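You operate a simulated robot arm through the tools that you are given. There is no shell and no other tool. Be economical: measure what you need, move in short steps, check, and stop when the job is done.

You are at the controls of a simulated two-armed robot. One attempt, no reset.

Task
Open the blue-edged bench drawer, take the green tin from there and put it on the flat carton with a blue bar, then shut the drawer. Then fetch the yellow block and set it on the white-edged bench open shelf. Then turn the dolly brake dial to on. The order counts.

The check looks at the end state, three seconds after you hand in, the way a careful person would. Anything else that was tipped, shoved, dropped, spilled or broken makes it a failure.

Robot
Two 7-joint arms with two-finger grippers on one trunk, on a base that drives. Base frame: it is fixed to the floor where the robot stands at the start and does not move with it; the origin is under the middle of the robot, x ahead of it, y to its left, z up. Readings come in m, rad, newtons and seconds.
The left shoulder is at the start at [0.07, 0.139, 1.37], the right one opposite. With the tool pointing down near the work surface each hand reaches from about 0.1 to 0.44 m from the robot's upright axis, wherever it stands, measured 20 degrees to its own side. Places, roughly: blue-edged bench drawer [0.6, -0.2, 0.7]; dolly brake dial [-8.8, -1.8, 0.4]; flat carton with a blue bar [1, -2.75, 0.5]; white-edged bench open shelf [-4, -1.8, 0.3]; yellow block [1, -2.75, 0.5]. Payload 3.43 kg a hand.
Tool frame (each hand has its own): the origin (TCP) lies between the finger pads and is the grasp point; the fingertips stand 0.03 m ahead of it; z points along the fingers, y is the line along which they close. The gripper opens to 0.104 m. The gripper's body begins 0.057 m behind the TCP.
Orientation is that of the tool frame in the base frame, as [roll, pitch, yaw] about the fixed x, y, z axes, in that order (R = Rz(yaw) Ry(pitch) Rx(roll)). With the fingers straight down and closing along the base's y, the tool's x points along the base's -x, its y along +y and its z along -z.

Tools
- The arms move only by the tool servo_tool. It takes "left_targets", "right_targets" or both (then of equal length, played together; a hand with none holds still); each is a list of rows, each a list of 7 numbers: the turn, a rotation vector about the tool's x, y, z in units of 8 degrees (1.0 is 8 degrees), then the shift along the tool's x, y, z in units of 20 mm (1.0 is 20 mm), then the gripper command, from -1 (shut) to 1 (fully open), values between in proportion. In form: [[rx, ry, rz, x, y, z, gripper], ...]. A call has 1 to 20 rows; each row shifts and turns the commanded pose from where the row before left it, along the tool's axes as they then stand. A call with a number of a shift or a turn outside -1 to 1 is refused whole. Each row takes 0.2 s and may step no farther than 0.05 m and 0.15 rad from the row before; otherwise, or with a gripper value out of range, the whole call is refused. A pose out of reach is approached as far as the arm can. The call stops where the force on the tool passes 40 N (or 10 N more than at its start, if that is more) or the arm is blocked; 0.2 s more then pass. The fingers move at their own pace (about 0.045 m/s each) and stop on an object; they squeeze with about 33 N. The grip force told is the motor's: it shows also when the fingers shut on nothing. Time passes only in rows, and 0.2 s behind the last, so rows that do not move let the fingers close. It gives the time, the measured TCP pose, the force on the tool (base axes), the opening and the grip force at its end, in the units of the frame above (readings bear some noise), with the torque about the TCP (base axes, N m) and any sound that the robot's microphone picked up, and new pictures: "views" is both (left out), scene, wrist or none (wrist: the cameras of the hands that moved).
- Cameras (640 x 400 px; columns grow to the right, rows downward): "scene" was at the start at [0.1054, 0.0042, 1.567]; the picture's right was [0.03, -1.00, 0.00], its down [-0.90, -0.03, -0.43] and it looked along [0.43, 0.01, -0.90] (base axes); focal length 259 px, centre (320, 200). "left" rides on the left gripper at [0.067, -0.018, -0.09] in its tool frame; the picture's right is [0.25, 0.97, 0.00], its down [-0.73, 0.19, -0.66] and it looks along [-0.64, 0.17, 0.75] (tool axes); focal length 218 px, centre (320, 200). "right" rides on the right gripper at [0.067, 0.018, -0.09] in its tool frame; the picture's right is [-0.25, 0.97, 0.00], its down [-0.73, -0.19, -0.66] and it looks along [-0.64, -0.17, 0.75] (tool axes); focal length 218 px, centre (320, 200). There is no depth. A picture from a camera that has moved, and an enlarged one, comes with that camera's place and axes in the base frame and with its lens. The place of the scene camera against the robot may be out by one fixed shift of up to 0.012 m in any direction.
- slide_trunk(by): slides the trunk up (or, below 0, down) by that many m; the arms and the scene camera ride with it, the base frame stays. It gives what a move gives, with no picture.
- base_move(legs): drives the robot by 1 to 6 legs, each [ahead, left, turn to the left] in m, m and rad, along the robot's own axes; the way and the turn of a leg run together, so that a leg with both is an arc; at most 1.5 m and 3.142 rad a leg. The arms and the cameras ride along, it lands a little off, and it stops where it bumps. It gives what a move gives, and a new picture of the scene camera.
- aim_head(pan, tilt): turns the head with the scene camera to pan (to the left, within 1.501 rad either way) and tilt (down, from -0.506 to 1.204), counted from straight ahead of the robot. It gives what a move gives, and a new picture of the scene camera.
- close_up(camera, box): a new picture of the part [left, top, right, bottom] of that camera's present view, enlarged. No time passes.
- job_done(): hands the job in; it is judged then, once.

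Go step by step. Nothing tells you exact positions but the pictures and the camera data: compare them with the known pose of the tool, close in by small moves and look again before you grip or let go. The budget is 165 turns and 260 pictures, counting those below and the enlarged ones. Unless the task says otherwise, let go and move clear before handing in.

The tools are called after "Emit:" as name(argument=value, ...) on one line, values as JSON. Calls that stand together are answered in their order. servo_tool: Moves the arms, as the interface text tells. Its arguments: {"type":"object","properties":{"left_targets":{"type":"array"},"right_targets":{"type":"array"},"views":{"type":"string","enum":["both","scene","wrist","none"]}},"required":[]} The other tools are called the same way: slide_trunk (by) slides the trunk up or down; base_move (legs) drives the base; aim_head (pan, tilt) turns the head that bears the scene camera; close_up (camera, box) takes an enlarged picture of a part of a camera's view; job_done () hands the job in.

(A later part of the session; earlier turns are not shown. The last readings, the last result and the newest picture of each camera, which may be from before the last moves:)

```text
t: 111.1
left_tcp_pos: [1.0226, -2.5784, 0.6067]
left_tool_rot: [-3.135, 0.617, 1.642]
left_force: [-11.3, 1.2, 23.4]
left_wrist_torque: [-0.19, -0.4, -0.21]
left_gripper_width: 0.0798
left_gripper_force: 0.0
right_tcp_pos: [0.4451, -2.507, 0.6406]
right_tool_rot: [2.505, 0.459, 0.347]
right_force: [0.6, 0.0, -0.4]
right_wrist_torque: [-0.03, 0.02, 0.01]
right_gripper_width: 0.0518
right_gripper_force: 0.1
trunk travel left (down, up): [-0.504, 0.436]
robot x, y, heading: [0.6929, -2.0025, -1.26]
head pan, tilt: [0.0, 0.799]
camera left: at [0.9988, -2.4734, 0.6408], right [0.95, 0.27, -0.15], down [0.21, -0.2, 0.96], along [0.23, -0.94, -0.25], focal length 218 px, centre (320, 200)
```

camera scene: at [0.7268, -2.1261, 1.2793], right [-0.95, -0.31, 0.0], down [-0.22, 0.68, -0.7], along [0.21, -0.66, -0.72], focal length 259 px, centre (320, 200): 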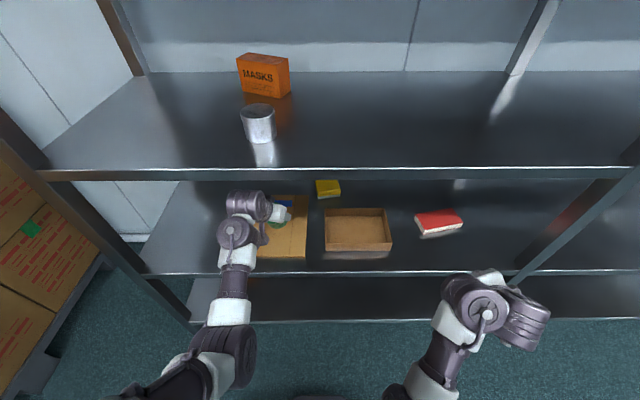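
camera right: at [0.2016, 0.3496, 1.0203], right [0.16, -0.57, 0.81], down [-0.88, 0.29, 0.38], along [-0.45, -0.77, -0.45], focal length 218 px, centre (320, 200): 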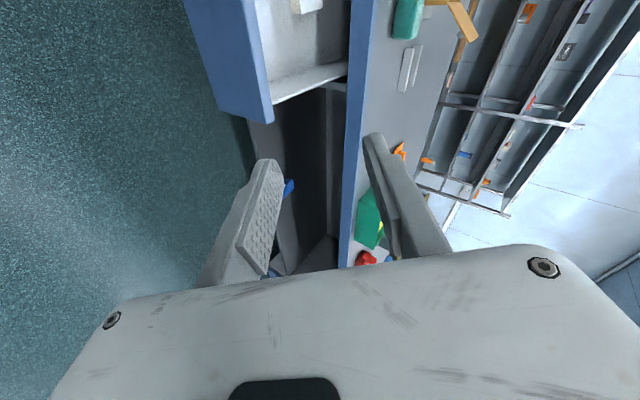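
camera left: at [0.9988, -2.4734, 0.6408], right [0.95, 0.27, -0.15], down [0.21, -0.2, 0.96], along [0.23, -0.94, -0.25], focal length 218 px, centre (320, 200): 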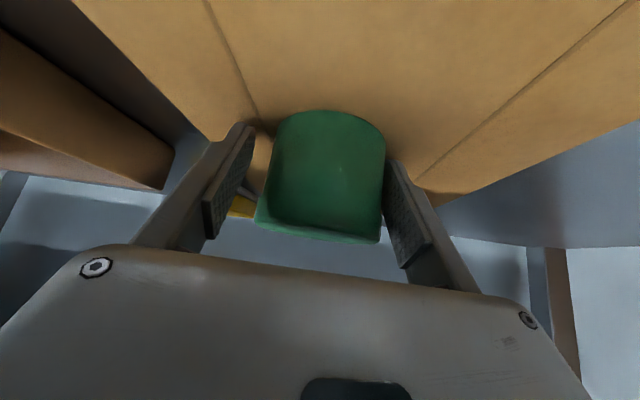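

The fingertips now rest on the carton. I'll lift the hand slightly, then open fully.

Emit:
servo_tool(left_targets=[[0, 0, 0, -0.14, 0, -0.2, 0.56], [0, 0, 0, -0.14, 0, -0.2, 0.6], [0, 0, 0, -0.14, 0, -0.2, 1], [0, 0, 0, 0, 0, 0, 1], [0, 0, 0, 0, 0, 0, 1]], views="wrist")

```text
t: 112.3
left_tcp_pos: [1.026, -2.5796, 0.6194]
left_tool_rot: [-3.134, 0.614, 1.644]
left_force: [-0.2, -0.5, 0.0]
left_wrist_torque: [0.0, 0.03, -0.01]
left_gripper_width: 0.1041
left_gripper_force: 0.1
right_tcp_pos: [0.4476, -2.5076, 0.6393]
right_tool_rot: [2.508, 0.461, 0.347]
right_force: [-0.3, -0.2, 0.1]
right_wrist_torque: [-0.01, 0.05, -0.03]
right_gripper_width: 0.0521
right_gripper_force: 0.0
trunk travel left (down, up): [-0.504, 0.436]
robot x, y, heading: [0.6929, -2.0025, -1.258]
head pan, tilt: [0.0, 0.799]
camera left: at [1.0017, -2.4743, 0.6531], right [0.95, 0.27, -0.15], down [0.21, -0.2, 0.96], along [0.23, -0.94, -0.25], focal length 218 px, centre (320, 200)
```

left: 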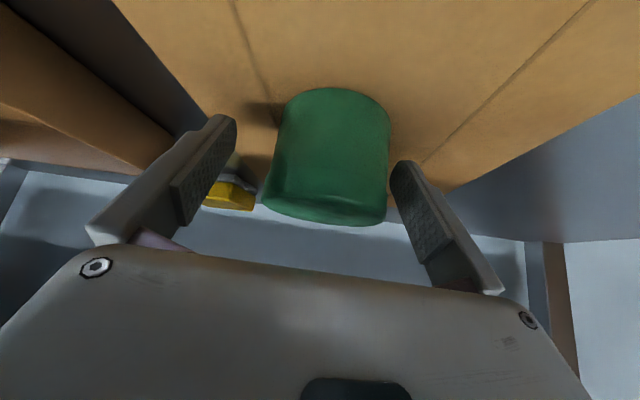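

The tin stands free on the carton. I'll withdraw along the fingers, then back the base out and check.

Emit:
servo_tool(left_targets=[[0, 0, 0, 0, 0, -1, 1], [0, 0, 0, 0, 0, -1, 1], [0, 0, 0, 0.3, 0, -1, 1]], views="none")

Emit:
base_move(legs=[[-0.4, 0, 0]])

Emit:
close_up(camera="scene", box=[200, 80, 400, 220])

```text
t: 113.1
left_tcp_pos: [1.0235, -2.5404, 0.6649]
left_tool_rot: [-3.133, 0.616, 1.646]
left_force: [0.3, 0.3, -0.3]
left_wrist_torque: [-0.01, 0.01, 0.02]
left_gripper_width: 0.1038
left_gripper_force: 0.0
right_tcp_pos: [0.4477, -2.5084, 0.6391]
right_tool_rot: [2.509, 0.461, 0.349]
right_force: [-0.4, 0.3, -1.4]
right_wrist_torque: [0.01, 0.01, -0.01]
right_gripper_width: 0.052
right_gripper_force: 0.0
trunk travel left (down, up): [-0.504, 0.436]
robot x, y, heading: [0.6918, -2.0004, -1.258]
head pan, tilt: [0.0, 0.799]
```

```text
t: 115.6
left_tcp_pos: [0.9032, -2.1606, 0.6648]
left_tool_rot: [-3.134, 0.614, 1.651]
left_force: [-0.1, -0.3, 0.3]
left_wrist_torque: [0.02, 0.03, 0.01]
left_gripper_width: 0.1041
left_gripper_force: 0.0
right_tcp_pos: [0.3294, -2.1331, 0.6382]
right_tool_rot: [2.509, 0.462, 0.351]
right_force: [0.6, 0.4, 0.8]
right_wrist_torque: [0.0, 0.03, 0.03]
right_gripper_width: 0.0524
right_gripper_force: 0.1
trunk travel left (down, up): [-0.504, 0.436]
robot x, y, heading: [0.5709, -1.6229, -1.256]
head pan, tilt: [0.0, 0.799]
camera scene: at [0.6046, -1.7467, 1.2295], right [-0.95, -0.31, 0.0], down [-0.22, 0.68, -0.7], along [0.22, -0.66, -0.72], focal length 259 px, centre (320, 200)
```

scene: 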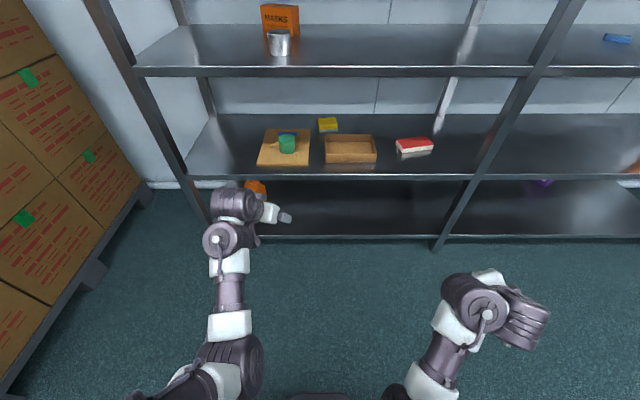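

```text
2.86 times, centred on (300, 150) of scene
camera zoom: at [0.6046, -1.7467, 1.2295], right [-0.95, -0.31, 0.0], down [-0.22, 0.68, -0.7], along [0.22, -0.66, -0.72], focal length 741 px, centre (377, 343)
```

zoom: 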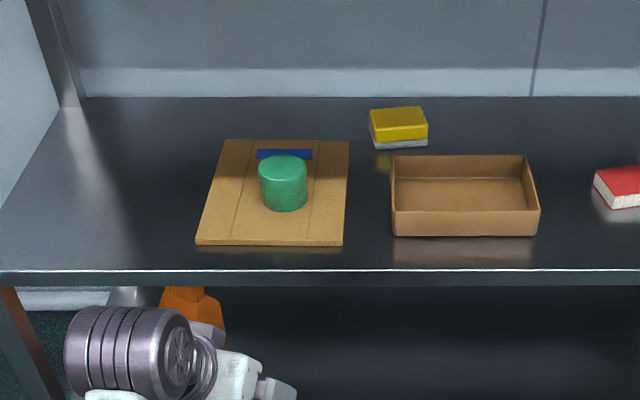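

The tin stands well in the middle of the carton. Now back to the drawer by the same route: raise the trunk, turn, and reverse through the aisle.

Emit:
slide_trunk(by=0.34)

Emit:
base_move(legs=[[0, 0, -1.545], [-0.78, -0.21, 0], [-0.74, 0, 0]])

```text
t: 118.9
left_tcp_pos: [0.9038, -2.1616, 1.0042]
left_tool_rot: [-3.132, 0.615, 1.653]
left_force: [0.1, 0.3, -0.5]
left_wrist_torque: [0.0, 0.0, -0.01]
left_gripper_width: 0.104
left_gripper_force: 0.0
right_tcp_pos: [0.327, -2.1341, 0.979]
right_tool_rot: [2.507, 0.46, 0.353]
right_force: [-0.7, -0.7, -0.9]
right_wrist_torque: [-0.02, 0.02, -0.02]
right_gripper_width: 0.0519
right_gripper_force: 0.0
trunk travel left (down, up): [-0.844, 0.096]
robot x, y, heading: [0.5679, -1.6249, -1.255]
head pan, tilt: [0.0, 0.799]
```

```text
t: 130.8
left_tcp_pos: [1.4214, -1.266, 1.0032]
left_tool_rot: [-3.133, 0.614, 0.095]
left_force: [0.2, 0.8, 0.0]
left_wrist_torque: [0.01, -0.03, 0.01]
left_gripper_width: 0.104
left_gripper_force: 0.1
right_tcp_pos: [1.4419, -0.6889, 0.9785]
right_tool_rot: [2.509, 0.462, -1.204]
right_force: [0.4, 0.2, -0.4]
right_wrist_torque: [0.02, 0.04, -0.03]
right_gripper_width: 0.0521
right_gripper_force: 0.0
trunk travel left (down, up): [-0.844, 0.096]
robot x, y, heading: [1.9532, -0.9235, -2.811]
head pan, tilt: [0.0, 0.799]
camera scene: at [1.8225, -0.9653, 1.5694], right [-0.32, 0.95, 0.0], down [0.68, 0.23, -0.7], along [-0.66, -0.23, -0.72], focal length 259 px, centre (320, 200)
```

scene: 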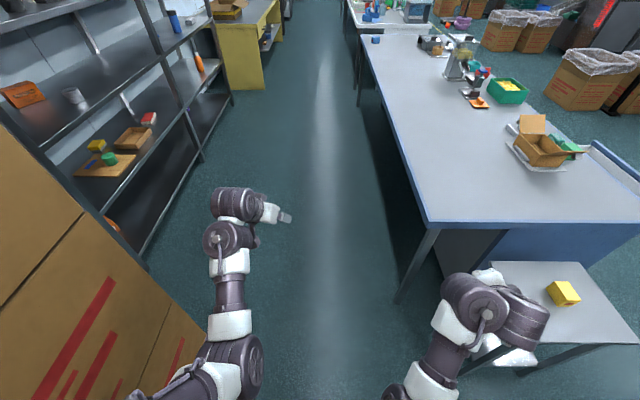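

I'll slide right (into the corridor mouth), turn to the corridor heading, and back out.

Emit:
base_move(legs=[[0, -0.33, 0], [0, 0, 1.581]])

```text
t: 136.8
left_tcp_pos: [2.2005, -1.1345, 1.0051]
left_tool_rot: [-3.133, 0.615, 1.689]
left_force: [0.1, -0.2, -0.3]
left_wrist_torque: [-0.02, 0.0, 0.0]
left_gripper_width: 0.104
left_gripper_force: 0.1
right_tcp_pos: [1.6231, -1.1277, 0.9787]
right_tool_rot: [2.508, 0.46, 0.391]
right_force: [0.2, 0.4, 0.5]
right_wrist_torque: [0.02, 0.01, 0.03]
right_gripper_width: 0.0516
right_gripper_force: 0.1
trunk travel left (down, up): [-0.844, 0.096]
robot x, y, heading: [1.8428, -0.6128, -1.218]
head pan, tilt: [0.0, 0.799]
camera scene: at [1.8849, -0.7321, 1.5694], right [-0.94, -0.35, 0.0], down [-0.25, 0.67, -0.7], along [0.24, -0.65, -0.72], focal length 259 px, centre (320, 200)
```

scene: 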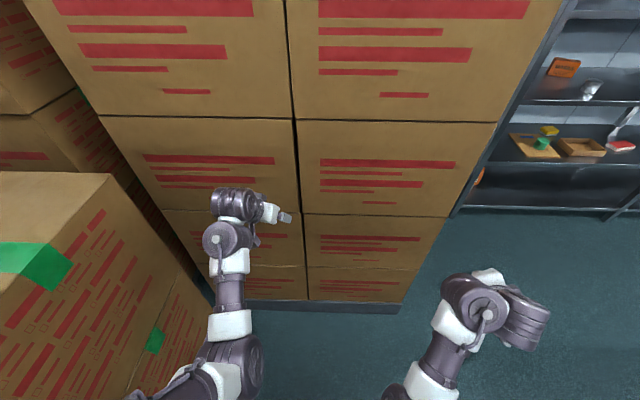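

Aligned with the corridor path used before; backing out.

Emit:
base_move(legs=[[-0.82, 0, 0], [-0.7, 0, -0.02], [-0.6, 0, 0]])

```text
t: 147.6
left_tcp_pos: [1.4767, 0.8565, 1.0049]
left_tool_rot: [-3.135, 0.614, 1.676]
left_force: [0.2, 0.0, 0.0]
left_wrist_torque: [0.01, 0.02, 0.0]
left_gripper_width: 0.104
left_gripper_force: 0.0
right_tcp_pos: [0.9002, 0.8693, 0.9788]
right_tool_rot: [2.51, 0.461, 0.379]
right_force: [0.3, -0.7, 0.1]
right_wrist_torque: [0.0, 0.01, -0.02]
right_gripper_width: 0.0519
right_gripper_force: 0.0
trunk travel left (down, up): [-0.844, 0.096]
robot x, y, heading: [1.1284, 1.3823, -1.228]
head pan, tilt: [0.0, 0.799]
camera scene: at [1.167, 1.2621, 1.5694], right [-0.94, -0.34, 0.0], down [-0.24, 0.68, -0.7], along [0.23, -0.66, -0.72], focal length 259 px, centre (320, 200)
```

scene: 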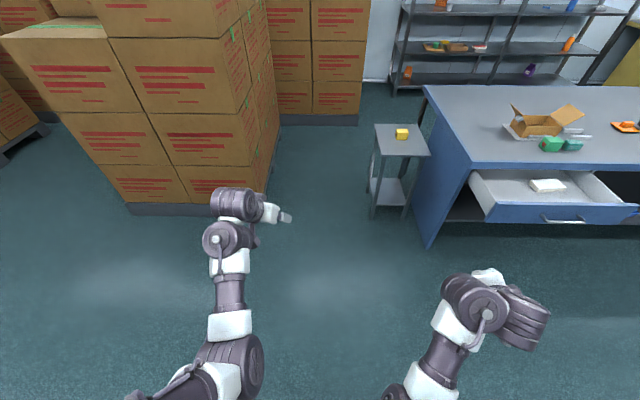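

Now I'll turn slightly, slide right so the left hand faces the drawer handle, close the left gripper and lower it to handle height.

Emit:
base_move(legs=[[0, 0, -0.022], [0, -1.21, 0]])

Emit:
servo_tool(left_targets=[[0, 0, 0, 0, 0, 0, -1], [0, 0, 0, 0, 0, 0, -1], [0, 0, 0, 0, 0, 0, -1], [0, 0, 0, 0, 0, 0, -1], [0, 0, 0, 0, 0, 0, -1], [0, 0, 0, 0, 0, 0, -1]], views="none")

Emit:
slide_trunk(by=-0.305)

Emit:
aim_head(pan=0.0, tilt=0.9)

```text
t: 154.2
left_tcp_pos: [0.2811, 0.474, 1.0046]
left_tool_rot: [-3.132, 0.614, 1.619]
left_force: [-0.3, 0.4, -1.0]
left_wrist_torque: [0.02, -0.02, 0.0]
left_gripper_width: 0.1042
left_gripper_force: 0.2
right_tcp_pos: [-0.2926, 0.5217, 0.9794]
right_tool_rot: [2.507, 0.463, 0.322]
right_force: [0.1, -0.3, -0.5]
right_wrist_torque: [-0.03, -0.02, 0.01]
right_gripper_width: 0.0519
right_gripper_force: 0.0
trunk travel left (down, up): [-0.844, 0.096]
robot x, y, heading: [-0.0344, 1.0206, -1.288]
head pan, tilt: [0.0, 0.799]
camera scene: at [-0.0044, 0.8981, 1.5694], right [-0.96, -0.28, 0.0], down [-0.2, 0.69, -0.7], along [0.2, -0.67, -0.72], focal length 259 px, centre (320, 200)
```

scene: 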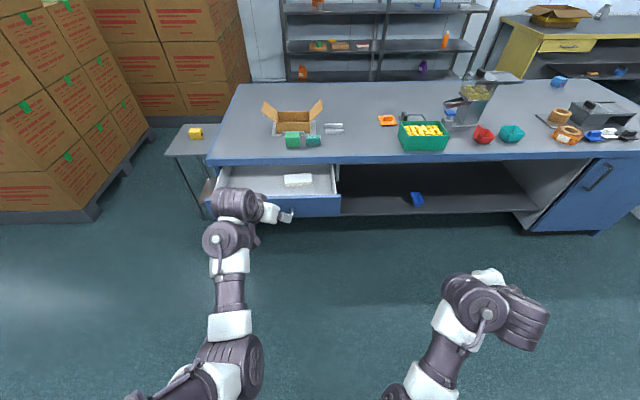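

```text
t: 155.6
left_tcp_pos: [0.2815, 0.4744, 1.0044]
left_tool_rot: [-3.132, 0.614, 1.619]
left_force: [0.6, -0.4, -0.3]
left_wrist_torque: [0.01, -0.03, 0.01]
left_gripper_width: 0.0
left_gripper_force: 19.3
right_tcp_pos: [-0.2935, 0.5211, 0.9786]
right_tool_rot: [2.509, 0.46, 0.321]
right_force: [0.1, 0.2, -0.7]
right_wrist_torque: [-0.01, 0.0, 0.02]
right_gripper_width: 0.0521
right_gripper_force: 0.1
trunk travel left (down, up): [-0.844, 0.096]
robot x, y, heading: [-0.0366, 1.0223, -1.285]
head pan, tilt: [0.0, 0.799]
```

```text
t: 158.6
left_tcp_pos: [0.2812, 0.4747, 0.7004]
left_tool_rot: [-3.133, 0.614, 1.62]
left_force: [0.0, 0.3, -0.4]
left_wrist_torque: [0.0, 0.0, 0.01]
left_gripper_width: 0.0001
left_gripper_force: 32.8
right_tcp_pos: [-0.295, 0.5219, 0.6726]
right_tool_rot: [2.509, 0.46, 0.321]
right_force: [0.6, -0.4, -0.1]
right_wrist_torque: [0.0, 0.02, 0.03]
right_gripper_width: 0.0519
right_gripper_force: 0.0
trunk travel left (down, up): [-0.539, 0.401]
robot x, y, heading: [-0.0351, 1.0198, -1.288]
head pan, tilt: [0.0, 0.799]
```

```text
t: 159.3
left_tcp_pos: [0.282, 0.4757, 0.6998]
left_tool_rot: [-3.133, 0.613, 1.62]
left_force: [0.0, -0.1, -0.1]
left_wrist_torque: [-0.01, -0.01, -0.01]
left_gripper_width: 0.0
left_gripper_force: 33.2
right_tcp_pos: [-0.2923, 0.5221, 0.6735]
right_tool_rot: [2.508, 0.461, 0.321]
right_force: [0.4, 0.3, 0.8]
right_wrist_torque: [-0.01, 0.0, -0.01]
right_gripper_width: 0.0521
right_gripper_force: 0.1
trunk travel left (down, up): [-0.539, 0.401]
robot x, y, heading: [-0.0373, 1.0228, -1.29]
head pan, tilt: [0.0, 0.901]
camera scene: at [-0.0062, 0.903, 1.2566], right [-0.96, -0.28, 0.0], down [-0.22, 0.75, -0.62], along [0.17, -0.6, -0.78], focal length 259 px, centre (320, 200)
```

scene: 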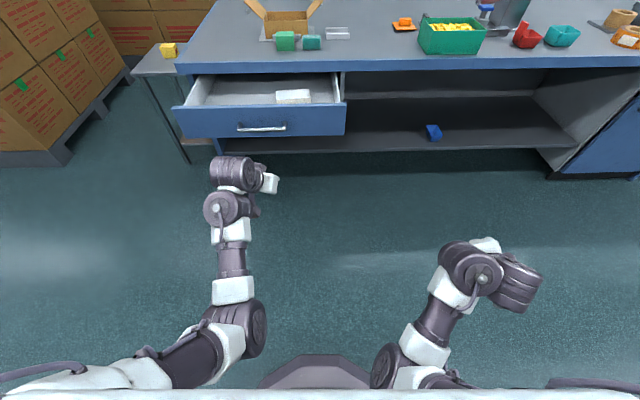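

The handle is about 0.28 m ahead and 0.05 m left of the closed fingers. I'll approach, then push the drawer in with the base.

Emit:
base_move(legs=[[0.2, 0.05, 0], [0.2, 0, 0]])

```text
t: 162.1
left_tcp_pos: [0.4435, 0.1038, 0.7003]
left_tool_rot: [-3.131, 0.614, 1.622]
left_force: [0.0, 0.5, -0.9]
left_wrist_torque: [-0.03, 0.02, -0.02]
left_gripper_width: 0.0
left_gripper_force: 33.4
right_tcp_pos: [-0.1323, 0.1486, 0.6734]
right_tool_rot: [2.51, 0.46, 0.323]
right_force: [-0.2, 0.5, -0.7]
right_wrist_torque: [0.01, 0.0, 0.0]
right_gripper_width: 0.0523
right_gripper_force: 0.0
trunk travel left (down, up): [-0.539, 0.401]
robot x, y, heading: [0.1241, 0.6502, -1.287]
head pan, tilt: [0.0, 0.901]
camera scene: at [0.1556, 0.5304, 1.2564], right [-0.96, -0.28, 0.0], down [-0.22, 0.75, -0.62], along [0.17, -0.6, -0.78], focal length 259 px, centre (320, 200)
```

scene: 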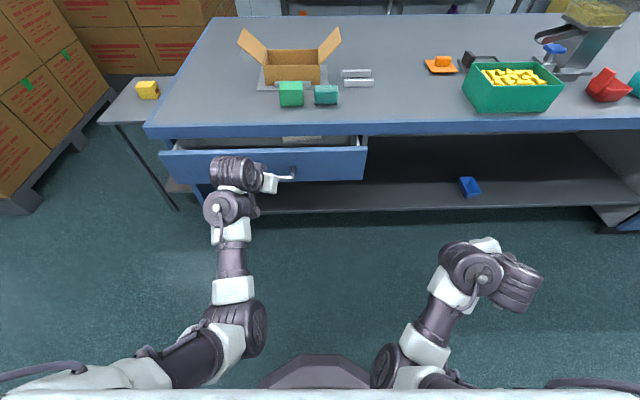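

The drawer is moving in. Continue pushing until it stops.

Emit:
base_move(legs=[[0.09, 0, 0], [0.06, 0, 0]])

Emit:
close_up(camera="scene", box=[120, 100, 400, 260])

```text
t: 163.3
left_tcp_pos: [0.4677, 0.0252, 0.6937]
left_tool_rot: [-3.128, 0.594, 1.625]
left_force: [-0.5, -0.1, -0.2]
left_wrist_torque: [0.04, 0.01, -0.04]
left_gripper_width: 0.0
left_gripper_force: 33.1
right_tcp_pos: [-0.1048, 0.0651, 0.6724]
right_tool_rot: [2.511, 0.463, 0.327]
right_force: [-0.1, -0.4, -0.4]
right_wrist_torque: [-0.02, -0.02, -0.01]
right_gripper_width: 0.0521
right_gripper_force: 0.2
trunk travel left (down, up): [-0.539, 0.401]
robot x, y, heading: [0.1513, 0.5708, -1.281]
head pan, tilt: [0.0, 0.901]
stopped in leg 1: the force on the tool passed its limit at 49 N (the readings are from after the stop); the commanded pose is now the measured one
camera scene: at [0.1801, 0.448, 1.2566], right [-0.96, -0.28, 0.0], down [-0.22, 0.75, -0.62], along [0.18, -0.6, -0.78], focal length 259 px, centre (320, 200)
```

scene: 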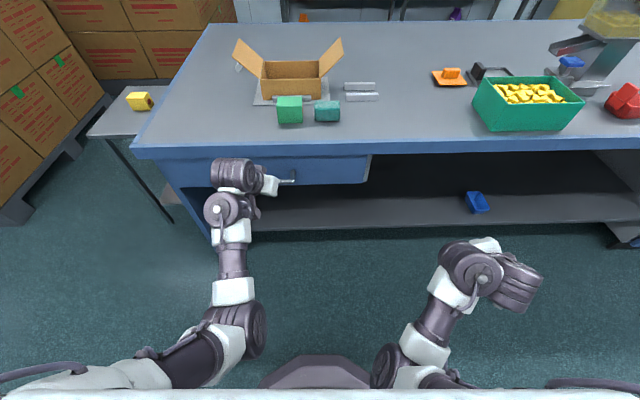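

```text
2.29 times, centred on (260, 180) of scene
camera zoom: at [0.1801, 0.448, 1.2566], right [-0.96, -0.28, 0.0], down [-0.22, 0.75, -0.62], along [0.18, -0.6, -0.78], focal length 593 px, centre (457, 246)
```

zoom: 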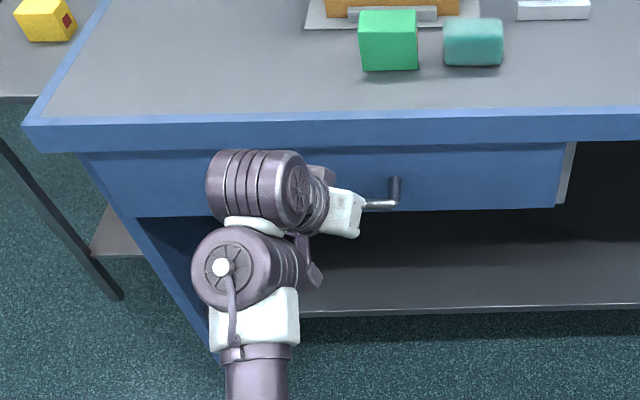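

The drawer came to a hard stop, apparently shut. I'll back off and verify.

Emit:
base_move(legs=[[-0.35, 0, 0]])

Emit:
close_up(camera="scene", box=[140, 40, 400, 200])

```text
t: 165.5
left_tcp_pos: [0.3701, 0.3552, 0.6949]
left_tool_rot: [-3.127, 0.596, 1.625]
left_force: [0.4, 0.7, -0.1]
left_wrist_torque: [-0.02, 0.0, 0.0]
left_gripper_width: 0.0002
left_gripper_force: 33.2
right_tcp_pos: [-0.2036, 0.395, 0.6737]
right_tool_rot: [2.508, 0.463, 0.325]
right_force: [0.5, 0.4, 0.1]
right_wrist_torque: [-0.01, 0.01, -0.02]
right_gripper_width: 0.052
right_gripper_force: 0.1
trunk travel left (down, up): [-0.539, 0.401]
robot x, y, heading: [0.0539, 0.8945, -1.286]
head pan, tilt: [0.0, 0.901]
camera scene: at [0.0825, 0.7778, 1.2566], right [-0.96, -0.28, 0.0], down [-0.22, 0.75, -0.62], along [0.18, -0.6, -0.78], focal length 259 px, centre (320, 200)
```

scene: 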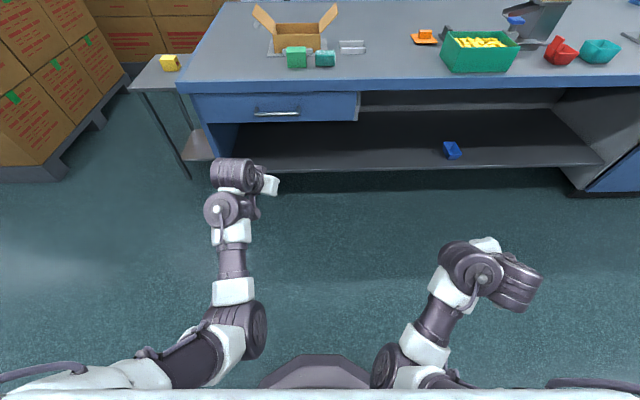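

```text
2.46 times, centred on (270, 120) of scene
camera zoom: at [0.0825, 0.7778, 1.2566], right [-0.96, -0.28, 0.0], down [-0.22, 0.75, -0.62], along [0.18, -0.6, -0.78], focal length 638 px, centre (443, 397)
```

zoom: 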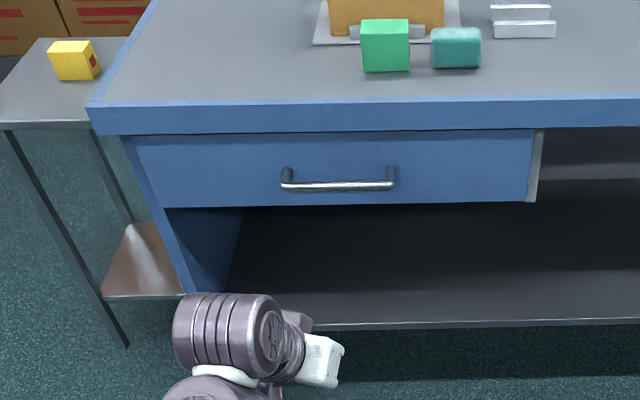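

The drawer is shut as it was at first. Now for the yellow block on the rack: raise the trunk and retrace the corridor route.

Emit:
slide_trunk(by=0.3)

Emit:
aim_head(pan=0.0, tilt=0.8)

Emit:
base_move(legs=[[0, 0, 0.061], [0.1, 1.162, 0]])

```text
t: 168.5
left_tcp_pos: [0.3702, 0.3537, 0.993]
left_tool_rot: [-3.128, 0.594, 1.624]
left_force: [-0.4, -0.2, -0.5]
left_wrist_torque: [-0.01, 0.01, 0.0]
left_gripper_width: 0.0003
left_gripper_force: 33.0
right_tcp_pos: [-0.204, 0.3949, 0.9735]
right_tool_rot: [2.51, 0.463, 0.325]
right_force: [-0.2, -0.3, -0.7]
right_wrist_torque: [0.02, -0.01, -0.01]
right_gripper_width: 0.0518
right_gripper_force: 0.0
trunk travel left (down, up): [-0.839, 0.101]
robot x, y, heading: [0.0535, 0.8969, -1.283]
head pan, tilt: [0.0, 0.901]
```

```text
t: 169.2
left_tcp_pos: [0.3685, 0.3544, 0.9937]
left_tool_rot: [-3.128, 0.594, 1.623]
left_force: [-0.6, 0.2, 1.0]
left_wrist_torque: [-0.03, 0.01, 0.01]
left_gripper_width: 0.0
left_gripper_force: 33.2
right_tcp_pos: [-0.2027, 0.3946, 0.9728]
right_tool_rot: [2.509, 0.459, 0.325]
right_force: [0.4, -0.3, 0.1]
right_wrist_torque: [-0.01, 0.0, 0.04]
right_gripper_width: 0.0521
right_gripper_force: 0.0
trunk travel left (down, up): [-0.839, 0.101]
robot x, y, heading: [0.0547, 0.8959, -1.278]
head pan, tilt: [0.0, 0.799]
camera scene: at [0.0842, 0.772, 1.5644], right [-0.96, -0.28, 0.0], down [-0.2, 0.69, -0.7], along [0.2, -0.67, -0.72], focal length 259 px, centre (320, 200)
```

scene: 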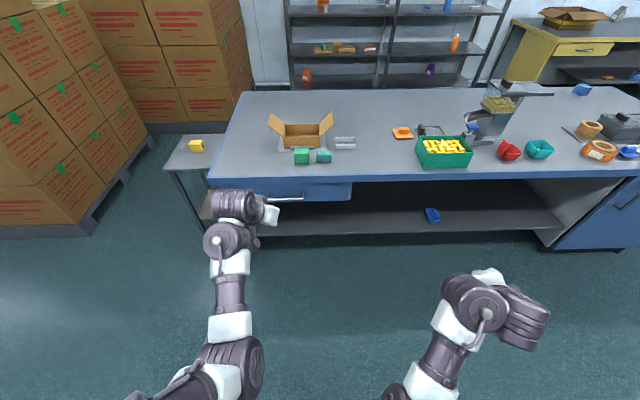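

```text
t: 175.5
left_tcp_pos: [1.5258, 0.6905, 0.9931]
left_tool_rot: [-3.128, 0.593, 1.706]
left_force: [0.1, -0.6, 0.0]
left_wrist_torque: [-0.02, -0.03, 0.02]
left_gripper_width: 0.0001
left_gripper_force: 33.4
right_tcp_pos: [0.9502, 0.6843, 0.9726]
right_tool_rot: [2.51, 0.461, 0.405]
right_force: [-0.3, -0.1, 0.2]
right_wrist_torque: [0.01, 0.01, 0.0]
right_gripper_width: 0.052
right_gripper_force: 0.1
trunk travel left (down, up): [-0.839, 0.101]
robot x, y, heading: [1.1673, 1.206, -1.203]
head pan, tilt: [0.0, 0.799]
camera scene: at [1.207, 1.0844, 1.5645], right [-0.93, -0.36, 0.0], down [-0.26, 0.67, -0.7], along [0.25, -0.65, -0.72], focal length 259 px, centre (320, 200)
```

scene: 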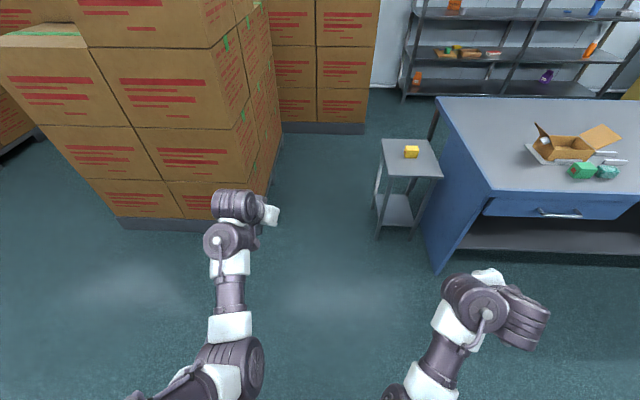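

On the corridor line; driving through, then turning into the aisle as before.

Emit:
base_move(legs=[[0, 0, -0.022], [0.65, 0, 0], [0.65, 0, 0], [0.62, 0, 0]])

Emit:
base_move(legs=[[0, 0, -1.585], [0, 0.3, 0]])

```text
t: 185.8
left_tcp_pos: [2.1346, -1.1405, 0.993]
left_tool_rot: [-3.127, 0.593, 1.661]
left_force: [-0.1, -0.5, 0.4]
left_wrist_torque: [0.03, 0.01, -0.01]
left_gripper_width: 0.0003
left_gripper_force: 32.5
right_tcp_pos: [1.5599, -1.1209, 0.9742]
right_tool_rot: [2.509, 0.465, 0.363]
right_force: [0.6, 0.6, 0.2]
right_wrist_torque: [0.0, -0.01, 0.01]
right_gripper_width: 0.0523
right_gripper_force: 0.1
trunk travel left (down, up): [-0.839, 0.101]
robot x, y, heading: [1.7941, -0.6137, -1.245]
head pan, tilt: [0.0, 0.799]
camera scene: at [1.8328, -0.733, 1.5645], right [-0.95, -0.32, 0.0], down [-0.23, 0.68, -0.7], along [0.22, -0.66, -0.72], focal length 259 px, centre (320, 200)
```

scene: 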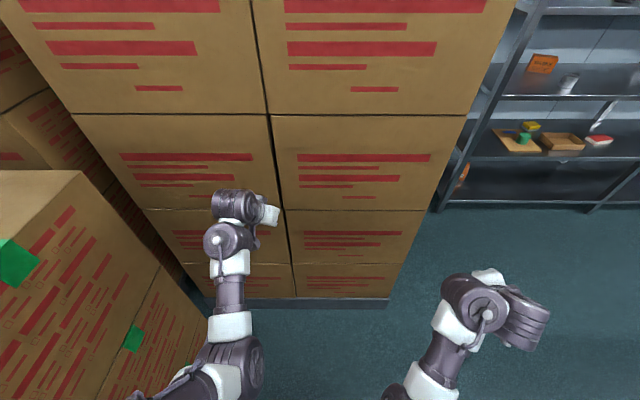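

```text
t: 191.8
left_tcp_pos: [1.3413, -1.217, 0.9937]
left_tool_rot: [-3.13, 0.592, 0.052]
left_force: [-0.9, -0.9, 0.1]
left_wrist_torque: [0.0, 0.05, 0.03]
left_gripper_width: 0.0
left_gripper_force: 32.6
right_tcp_pos: [1.3819, -0.6432, 0.9736]
right_tool_rot: [2.51, 0.461, -1.246]
right_force: [-0.3, 0.4, -0.9]
right_wrist_torque: [0.01, -0.01, 0.0]
right_gripper_width: 0.052
right_gripper_force: 0.2
trunk travel left (down, up): [-0.839, 0.101]
robot x, y, heading: [1.8853, -0.8996, -2.852]
head pan, tilt: [0.0, 0.799]
camera scene: at [1.7508, -0.9345, 1.5644], right [-0.28, 0.96, 0.0], down [0.69, 0.2, -0.7], along [-0.67, -0.2, -0.72], focal length 259 px, centre (320, 200)
```

scene: 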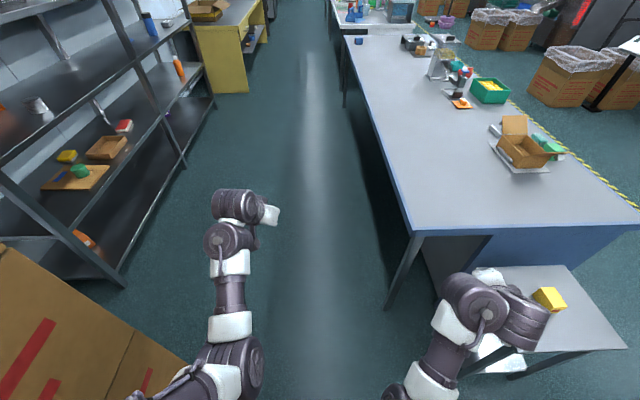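

Now driving along the aisle and turning to face the block's place.

Emit:
base_move(legs=[[0.75, 0.05, 0], [0.9, 0.34, 0], [0, 0, 1.592]])

```text
t: 204.2
left_tcp_pos: [0.7527, -2.2785, 0.9937]
left_tool_rot: [-3.126, 0.594, 1.631]
left_force: [-1.1, 0.8, 0.6]
left_wrist_torque: [-0.04, 0.01, -0.01]
left_gripper_width: 0.0
left_gripper_force: 33.0
right_tcp_pos: [0.1792, -2.2413, 0.9742]
right_tool_rot: [2.509, 0.463, 0.334]
right_force: [0.3, 0.1, 0.4]
right_wrist_torque: [0.03, 0.0, 0.01]
right_gripper_width: 0.052
right_gripper_force: 0.0
trunk travel left (down, up): [-0.839, 0.101]
robot x, y, heading: [0.4292, -1.7413, -1.269]
head pan, tilt: [0.0, 0.799]
camera scene: at [0.4634, -1.8622, 1.5644], right [-0.96, -0.29, 0.0], down [-0.21, 0.69, -0.7], along [0.2, -0.67, -0.72], focal length 259 px, centre (320, 200)
```

scene: 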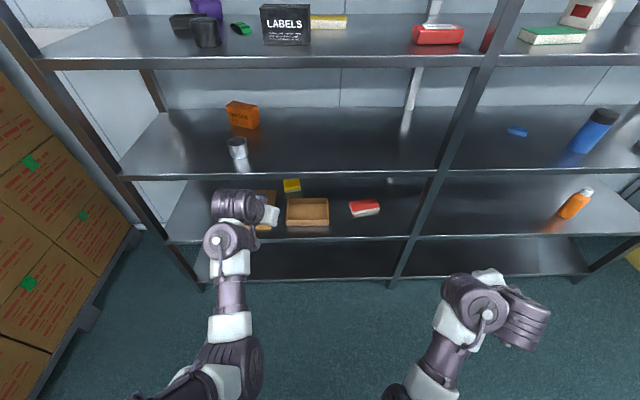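

Facing the rack. I'll lower the trunk, lift the left hand relative to the shoulder, set tilt to about 25°, and open it.

Emit:
slide_trunk(by=-0.46)

Emit:
servo_tool(left_targets=[[0, 0.3, 0, -0.5, 0, -0.8, 1], [0, 0.3, 0, -0.5, 0, -0.8, 1], [0, 0.3, 0, -0.5, 0, -0.8, 1], [0, 0.3, 0, -0.5, 0, -0.8, 1], [0, 0, 0, -0.5, 0, -0.8, 1], [0, 0, 0, -0.5, 0, -0.8, 1], [0, 0, 0, -0.5, 0, -0.8, 1], [0, 0, 0, -0.5, 0, -0.8, 1]])

Emit:
close_up(camera="scene", box=[230, 80, 390, 180])

```text
refused: -0.46 is not a number from -0.4 to 0.4
```

```text
t: 206.0
left_tcp_pos: [0.7546, -2.2879, 1.1177]
left_tool_rot: [-3.129, 0.425, 1.63]
left_force: [-0.6, -0.4, 1.1]
left_wrist_torque: [0.01, 0.0, 0.0]
left_gripper_width: 0.1043
left_gripper_force: 0.0
left hand out of reach, approached as far as the arm can: row 7, 8
right_tcp_pos: [0.1791, -2.2421, 0.9742]
right_tool_rot: [2.509, 0.462, 0.335]
right_force: [-0.7, 0.9, -0.8]
right_wrist_torque: [-0.02, 0.02, -0.02]
right_gripper_width: 0.052
right_gripper_force: 0.0
trunk travel left (down, up): [-0.839, 0.101]
robot x, y, heading: [0.4287, -1.7375, -1.276]
head pan, tilt: [0.0, 0.799]
camera scene: at [0.4633, -1.8621, 1.5645], right [-0.96, -0.29, 0.0], down [-0.21, 0.69, -0.7], along [0.2, -0.67, -0.72], focal length 259 px, centre (320, 200)
camera left: at [0.7331, -2.1898, 1.1711], right [0.95, 0.28, -0.12], down [0.22, -0.38, 0.9], along [0.21, -0.88, -0.43], focal length 218 px, centre (320, 200)
```

scene: 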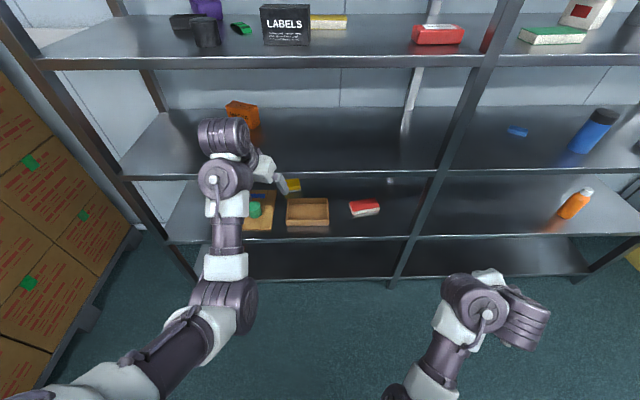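
left: 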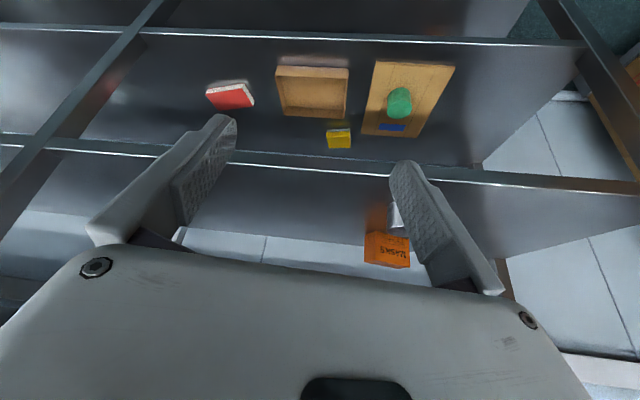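

```text
4.00 times, centred on (310, 130) of scene
camera zoom: at [0.4633, -1.8621, 1.5645], right [-0.96, -0.29, 0.0], down [-0.21, 0.69, -0.7], along [0.2, -0.67, -0.72], focal length 1037 px, centre (360, 480)
```

zoom: 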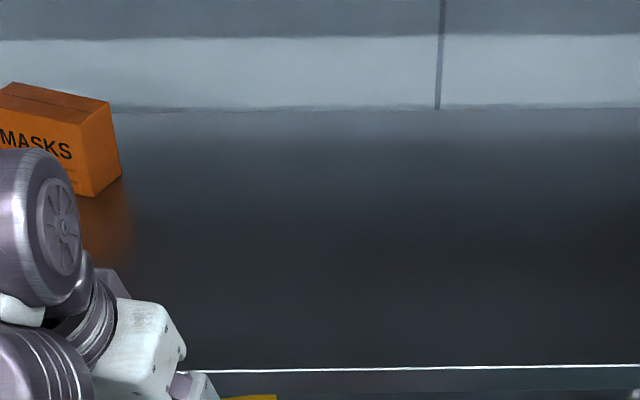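

Lowering in two slides (limit 0.4 each).

Emit:
slide_trunk(by=-0.4)

Emit:
slide_trunk(by=-0.05)

Emit:
servo_tool(left_targets=[[0, 0, 0, 0, 0, 0, 1]])

Emit:
close_up(camera="scene", box=[240, 60, 400, 160])

```text
t: 209.8
left_tcp_pos: [0.7538, -2.2864, 0.7172]
left_tool_rot: [-3.127, 0.426, 1.629]
left_force: [0.4, 0.2, -0.2]
left_wrist_torque: [-0.02, 0.02, 0.0]
left_gripper_width: 0.1039
left_gripper_force: 0.1
right_tcp_pos: [0.1788, -2.242, 0.5735]
right_tool_rot: [2.508, 0.464, 0.333]
right_force: [-0.3, 0.0, 0.0]
right_wrist_torque: [0.01, -0.01, 0.04]
right_gripper_width: 0.052
right_gripper_force: 0.0
trunk travel left (down, up): [-0.439, 0.501]
robot x, y, heading: [0.4313, -1.7415, -1.276]
head pan, tilt: [0.0, 0.799]
```

```text
t: 210.8
left_tcp_pos: [0.7544, -2.2885, 0.6679]
left_tool_rot: [-3.127, 0.426, 1.629]
left_force: [0.0, 0.0, -0.4]
left_wrist_torque: [0.01, -0.01, -0.04]
left_gripper_width: 0.1042
left_gripper_force: 0.1
right_tcp_pos: [0.1795, -2.2423, 0.5242]
right_tool_rot: [2.509, 0.462, 0.333]
right_force: [0.3, 0.3, 0.3]
right_wrist_torque: [0.0, 0.06, -0.01]
right_gripper_width: 0.0517
right_gripper_force: 0.0
trunk travel left (down, up): [-0.389, 0.551]
robot x, y, heading: [0.4306, -1.7345, -1.278]
head pan, tilt: [0.0, 0.799]
```

```text
t: 211.2
left_tcp_pos: [0.7533, -2.2869, 0.6664]
left_tool_rot: [-3.127, 0.427, 1.629]
left_force: [0.1, 0.5, 0.3]
left_wrist_torque: [0.0, 0.02, 0.01]
left_gripper_width: 0.1039
left_gripper_force: 0.0
right_tcp_pos: [0.1789, -2.2427, 0.5237]
right_tool_rot: [2.511, 0.462, 0.332]
right_force: [-0.4, 0.1, 0.6]
right_wrist_torque: [0.04, 0.02, -0.06]
right_gripper_width: 0.0521
right_gripper_force: 0.0
trunk travel left (down, up): [-0.389, 0.551]
robot x, y, heading: [0.4285, -1.742, -1.274]
head pan, tilt: [0.0, 0.799]
camera scene: at [0.4635, -1.862, 1.1145], right [-0.96, -0.29, 0.0], down [-0.21, 0.69, -0.7], along [0.2, -0.67, -0.72], focal length 259 px, centre (320, 200)
camera left: at [0.7331, -2.1898, 0.7208], right [0.95, 0.28, -0.12], down [0.22, -0.38, 0.9], along [0.21, -0.88, -0.43], focal length 218 px, centre (320, 200)
```

scene: 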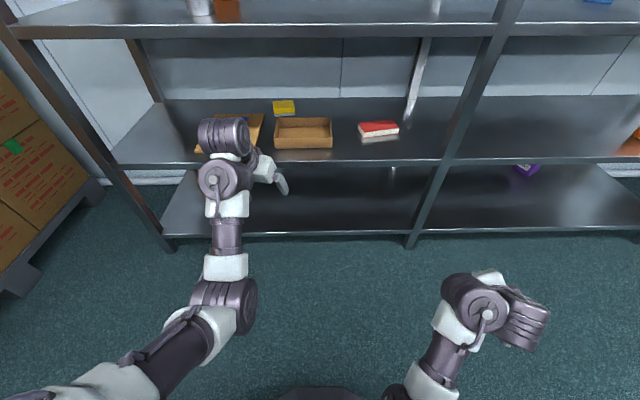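
left: 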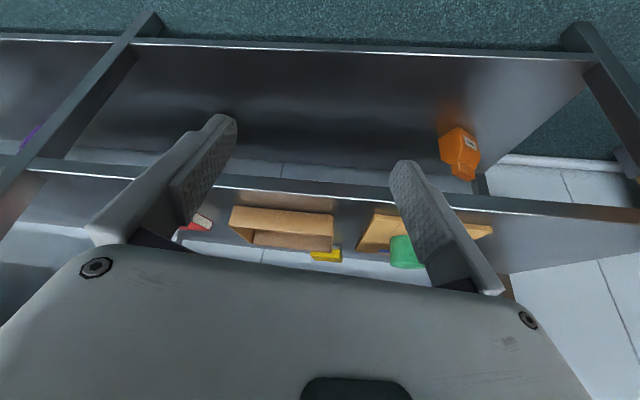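

```text
4.00 times, centred on (320, 110) of scene
camera zoom: at [0.4635, -1.862, 1.1145], right [-0.96, -0.29, 0.0], down [-0.21, 0.69, -0.7], along [0.2, -0.67, -0.72], focal length 1037 px, centre (320, 560)
```

zoom: 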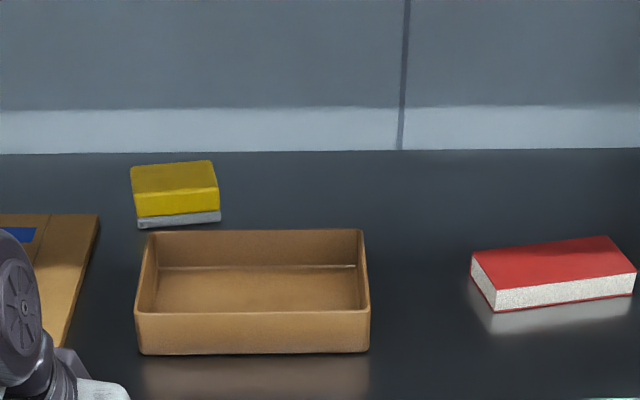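

The block is ~0.09 m wide, 0.07 deep and 0.045 high, about 0.17 rad skewed, just behind the tray. I'll yaw the left hand ~0.42 rad to match it.

Emit:
servo_tool(left_targets=[[-0.31, 0, -0.68, 0, 0, 0, 1], [-0.31, 0, -0.68, 0, 0, 0, 1], [-0.31, 0, -0.68, 0, 0, 0, 1], [-0.31, 0, -0.68, 0, 0, 0, 1]])

```text
t: 212.2
left_tcp_pos: [0.7557, -2.2864, 0.6605]
left_tool_rot: [-3.129, 0.421, 2.049]
left_force: [-0.5, 0.1, 0.4]
left_wrist_torque: [0.01, -0.03, 0.02]
left_gripper_width: 0.104
left_gripper_force: 0.0
left hand out of reach, approached as far as the arm can: row 4
right_tcp_pos: [0.179, -2.2426, 0.5233]
right_tool_rot: [2.509, 0.464, 0.335]
right_force: [0.8, -0.2, -0.3]
right_wrist_torque: [0.03, -0.01, -0.02]
right_gripper_width: 0.0521
right_gripper_force: 0.1
trunk travel left (down, up): [-0.389, 0.551]
robot x, y, heading: [0.4283, -1.7383, -1.275]
head pan, tilt: [0.0, 0.799]
camera scene: at [0.4636, -1.8621, 1.1144], right [-0.96, -0.29, 0.0], down [-0.21, 0.69, -0.7], along [0.2, -0.67, -0.72], focal length 259 px, centre (320, 200)
camera left: at [0.6967, -2.2065, 0.7151], right [0.76, 0.65, -0.11], down [0.36, -0.26, 0.9], along [0.55, -0.72, -0.43], focal length 218 px, centre (320, 200)
```

scene: 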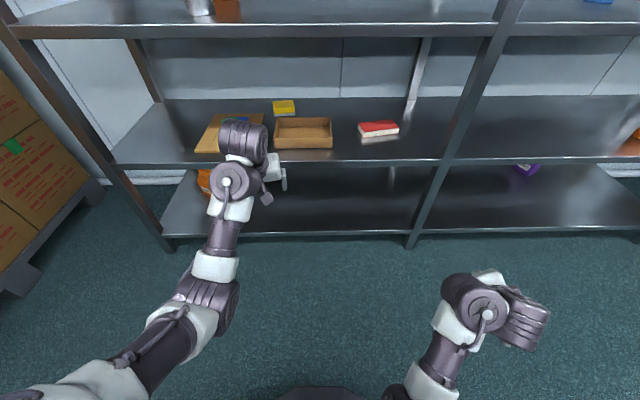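
left: 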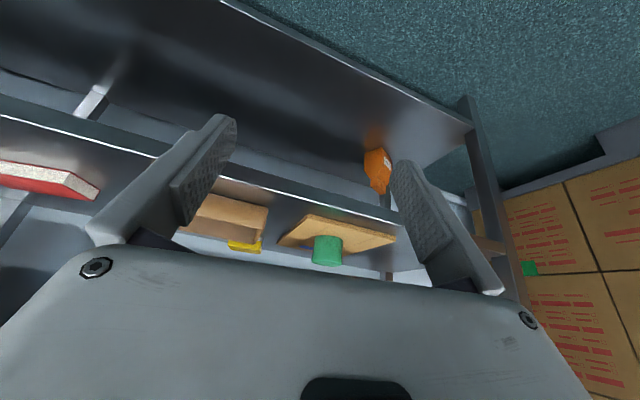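

The block is confirmed at about (0.926, −2.85). The base can't get that close, so I'll extend the arm forward ~12 cm.

Emit:
servo_tool(left_targets=[[0, 0, 0, -0.895, -0.18, 0.4, 1], [0, 0, 0, -0.895, -0.18, 0.4, 1], [0, 0, 0, -0.895, -0.18, 0.4, 1], [0, 0, 0, -0.895, -0.18, 0.4, 1], [0, 0, 0, -0.895, -0.18, 0.4, 1], [0, 0, 0, -0.895, -0.18, 0.4, 1]], views="scene")

```text
t: 213.6
left_tcp_pos: [0.7901, -2.4024, 0.6612]
left_tool_rot: [-3.129, 0.42, 2.047]
left_force: [-0.6, 0.3, 0.2]
left_wrist_torque: [0.0, 0.01, -0.01]
left_gripper_width: 0.1041
left_gripper_force: 0.0
right_tcp_pos: [0.1778, -2.2422, 0.5246]
right_tool_rot: [2.511, 0.462, 0.333]
right_force: [-0.1, 0.4, 0.2]
right_wrist_torque: [0.02, 0.02, -0.01]
right_gripper_width: 0.052
right_gripper_force: 0.1
trunk travel left (down, up): [-0.389, 0.551]
robot x, y, heading: [0.4283, -1.7373, -1.269]
head pan, tilt: [0.0, 0.799]
camera scene: at [0.4634, -1.8623, 1.1144], right [-0.96, -0.29, 0.0], down [-0.21, 0.69, -0.7], along [0.2, -0.67, -0.72], focal length 259 px, centre (320, 200)
```

scene: 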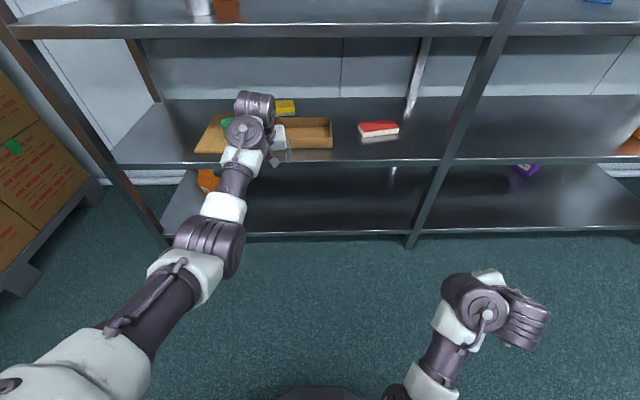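

That reached fine; extending another 10 cm.

Emit:
servo_tool(left_targets=[[0, 0, 0, -0.895, -0.18, 0.4, 1], [0, 0, 0, -0.895, -0.18, 0.4, 1], [0, 0, 0, -0.895, -0.18, 0.4, 1], [0, 0, 0, -0.895, -0.18, 0.4, 1], [0, 0, 0, -0.895, -0.18, 0.4, 1]])

```text
t: 214.8
left_tcp_pos: [0.8084, -2.4623, 0.6612]
left_tool_rot: [-3.129, 0.423, 2.047]
left_force: [-0.1, -0.2, -0.8]
left_wrist_torque: [0.01, 0.03, 0.02]
left_gripper_width: 0.104
left_gripper_force: 0.1
left hand out of reach, approached as far as the arm can: row 4, 5
right_tcp_pos: [0.1787, -2.2419, 0.5238]
right_tool_rot: [2.51, 0.462, 0.334]
right_force: [0.2, 0.2, 0.2]
right_wrist_torque: [-0.01, 0.0, 0.02]
right_gripper_width: 0.0519
right_gripper_force: 0.1
trunk travel left (down, up): [-0.389, 0.551]
robot x, y, heading: [0.429, -1.7392, -1.274]
head pan, tilt: [0.0, 0.799]
camera scene: at [0.4633, -1.862, 1.1145], right [-0.96, -0.29, 0.0], down [-0.21, 0.69, -0.7], along [0.2, -0.67, -0.72], focal length 259 px, centre (320, 200)
camera left: at [0.749, -2.3816, 0.7162], right [0.76, 0.64, -0.11], down [0.36, -0.26, 0.9], along [0.55, -0.72, -0.43], focal length 218 px, centre (320, 200)
```

scene: 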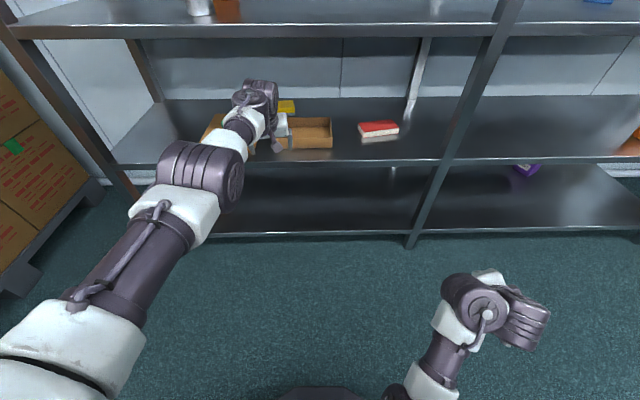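
left: 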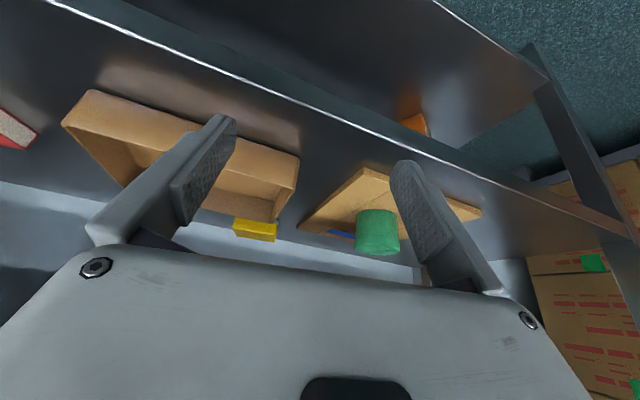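

Fully extended to 0.80 m. Block is straight 0.40 m further along my heading; driving 0.33 m, then I'll look.

Emit:
base_move(legs=[[0.2, 0, 0], [0.14, 0, 0]])

Emit:
servo_tool(left_targets=[[0, 0, 0, 0, 0, 0, 1]], views="wrist")

```text
t: 217.3
left_tcp_pos: [0.9088, -2.7868, 0.6598]
left_tool_rot: [-3.129, 0.421, 2.048]
left_force: [0.1, -0.4, -0.2]
left_wrist_torque: [0.01, 0.0, 0.02]
left_gripper_width: 0.1041
left_gripper_force: 0.1
right_tcp_pos: [0.2794, -2.5689, 0.5236]
right_tool_rot: [2.512, 0.463, 0.335]
right_force: [-0.2, -0.1, 0.1]
right_wrist_torque: [0.0, -0.01, -0.01]
right_gripper_width: 0.0519
right_gripper_force: 0.0
trunk travel left (down, up): [-0.389, 0.551]
robot x, y, heading: [0.5311, -2.0638, -1.274]
head pan, tilt: [0.0, 0.799]
camera scene: at [0.5637, -2.189, 1.1143], right [-0.96, -0.29, 0.0], down [-0.21, 0.69, -0.7], along [0.2, -0.67, -0.72], focal length 259 px, centre (320, 200)
```

scene: 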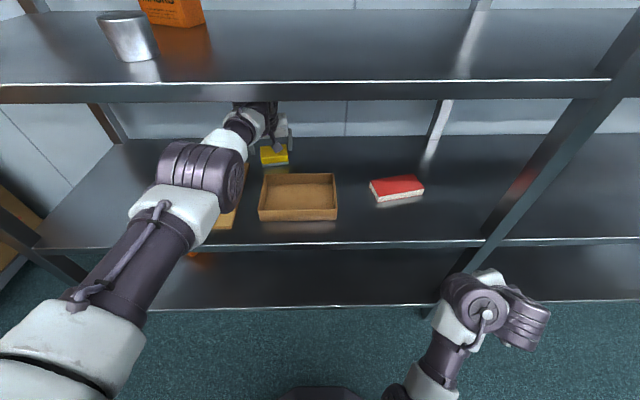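

```text
t: 217.7
left_tcp_pos: [0.9086, -2.7883, 0.6604]
left_tool_rot: [-3.128, 0.42, 2.048]
left_force: [-0.7, 0.5, -0.8]
left_wrist_torque: [-0.01, 0.02, 0.03]
left_gripper_width: 0.1041
left_gripper_force: 0.1
right_tcp_pos: [0.2797, -2.5676, 0.522]
right_tool_rot: [2.508, 0.464, 0.335]
right_force: [-0.5, 0.0, 0.0]
right_wrist_torque: [-0.04, 0.01, 0.01]
right_gripper_width: 0.0521
right_gripper_force: 0.1
trunk travel left (down, up): [-0.389, 0.551]
robot x, y, heading: [0.5345, -2.0632, -1.273]
head pan, tilt: [0.0, 0.799]
camera left: at [0.8498, -2.7072, 0.7155], right [0.76, 0.65, -0.11], down [0.36, -0.26, 0.9], along [0.55, -0.72, -0.43], focal length 218 px, centre (320, 200)
```

left: 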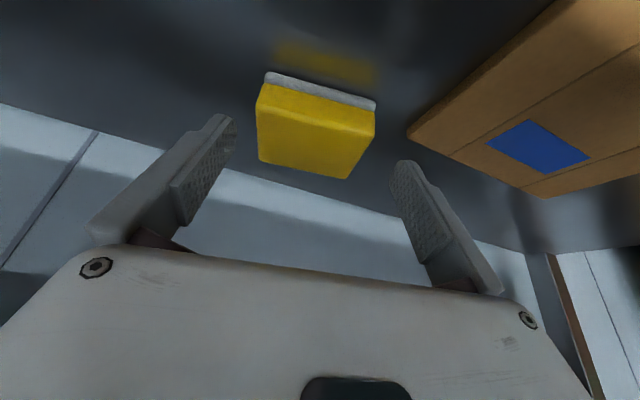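

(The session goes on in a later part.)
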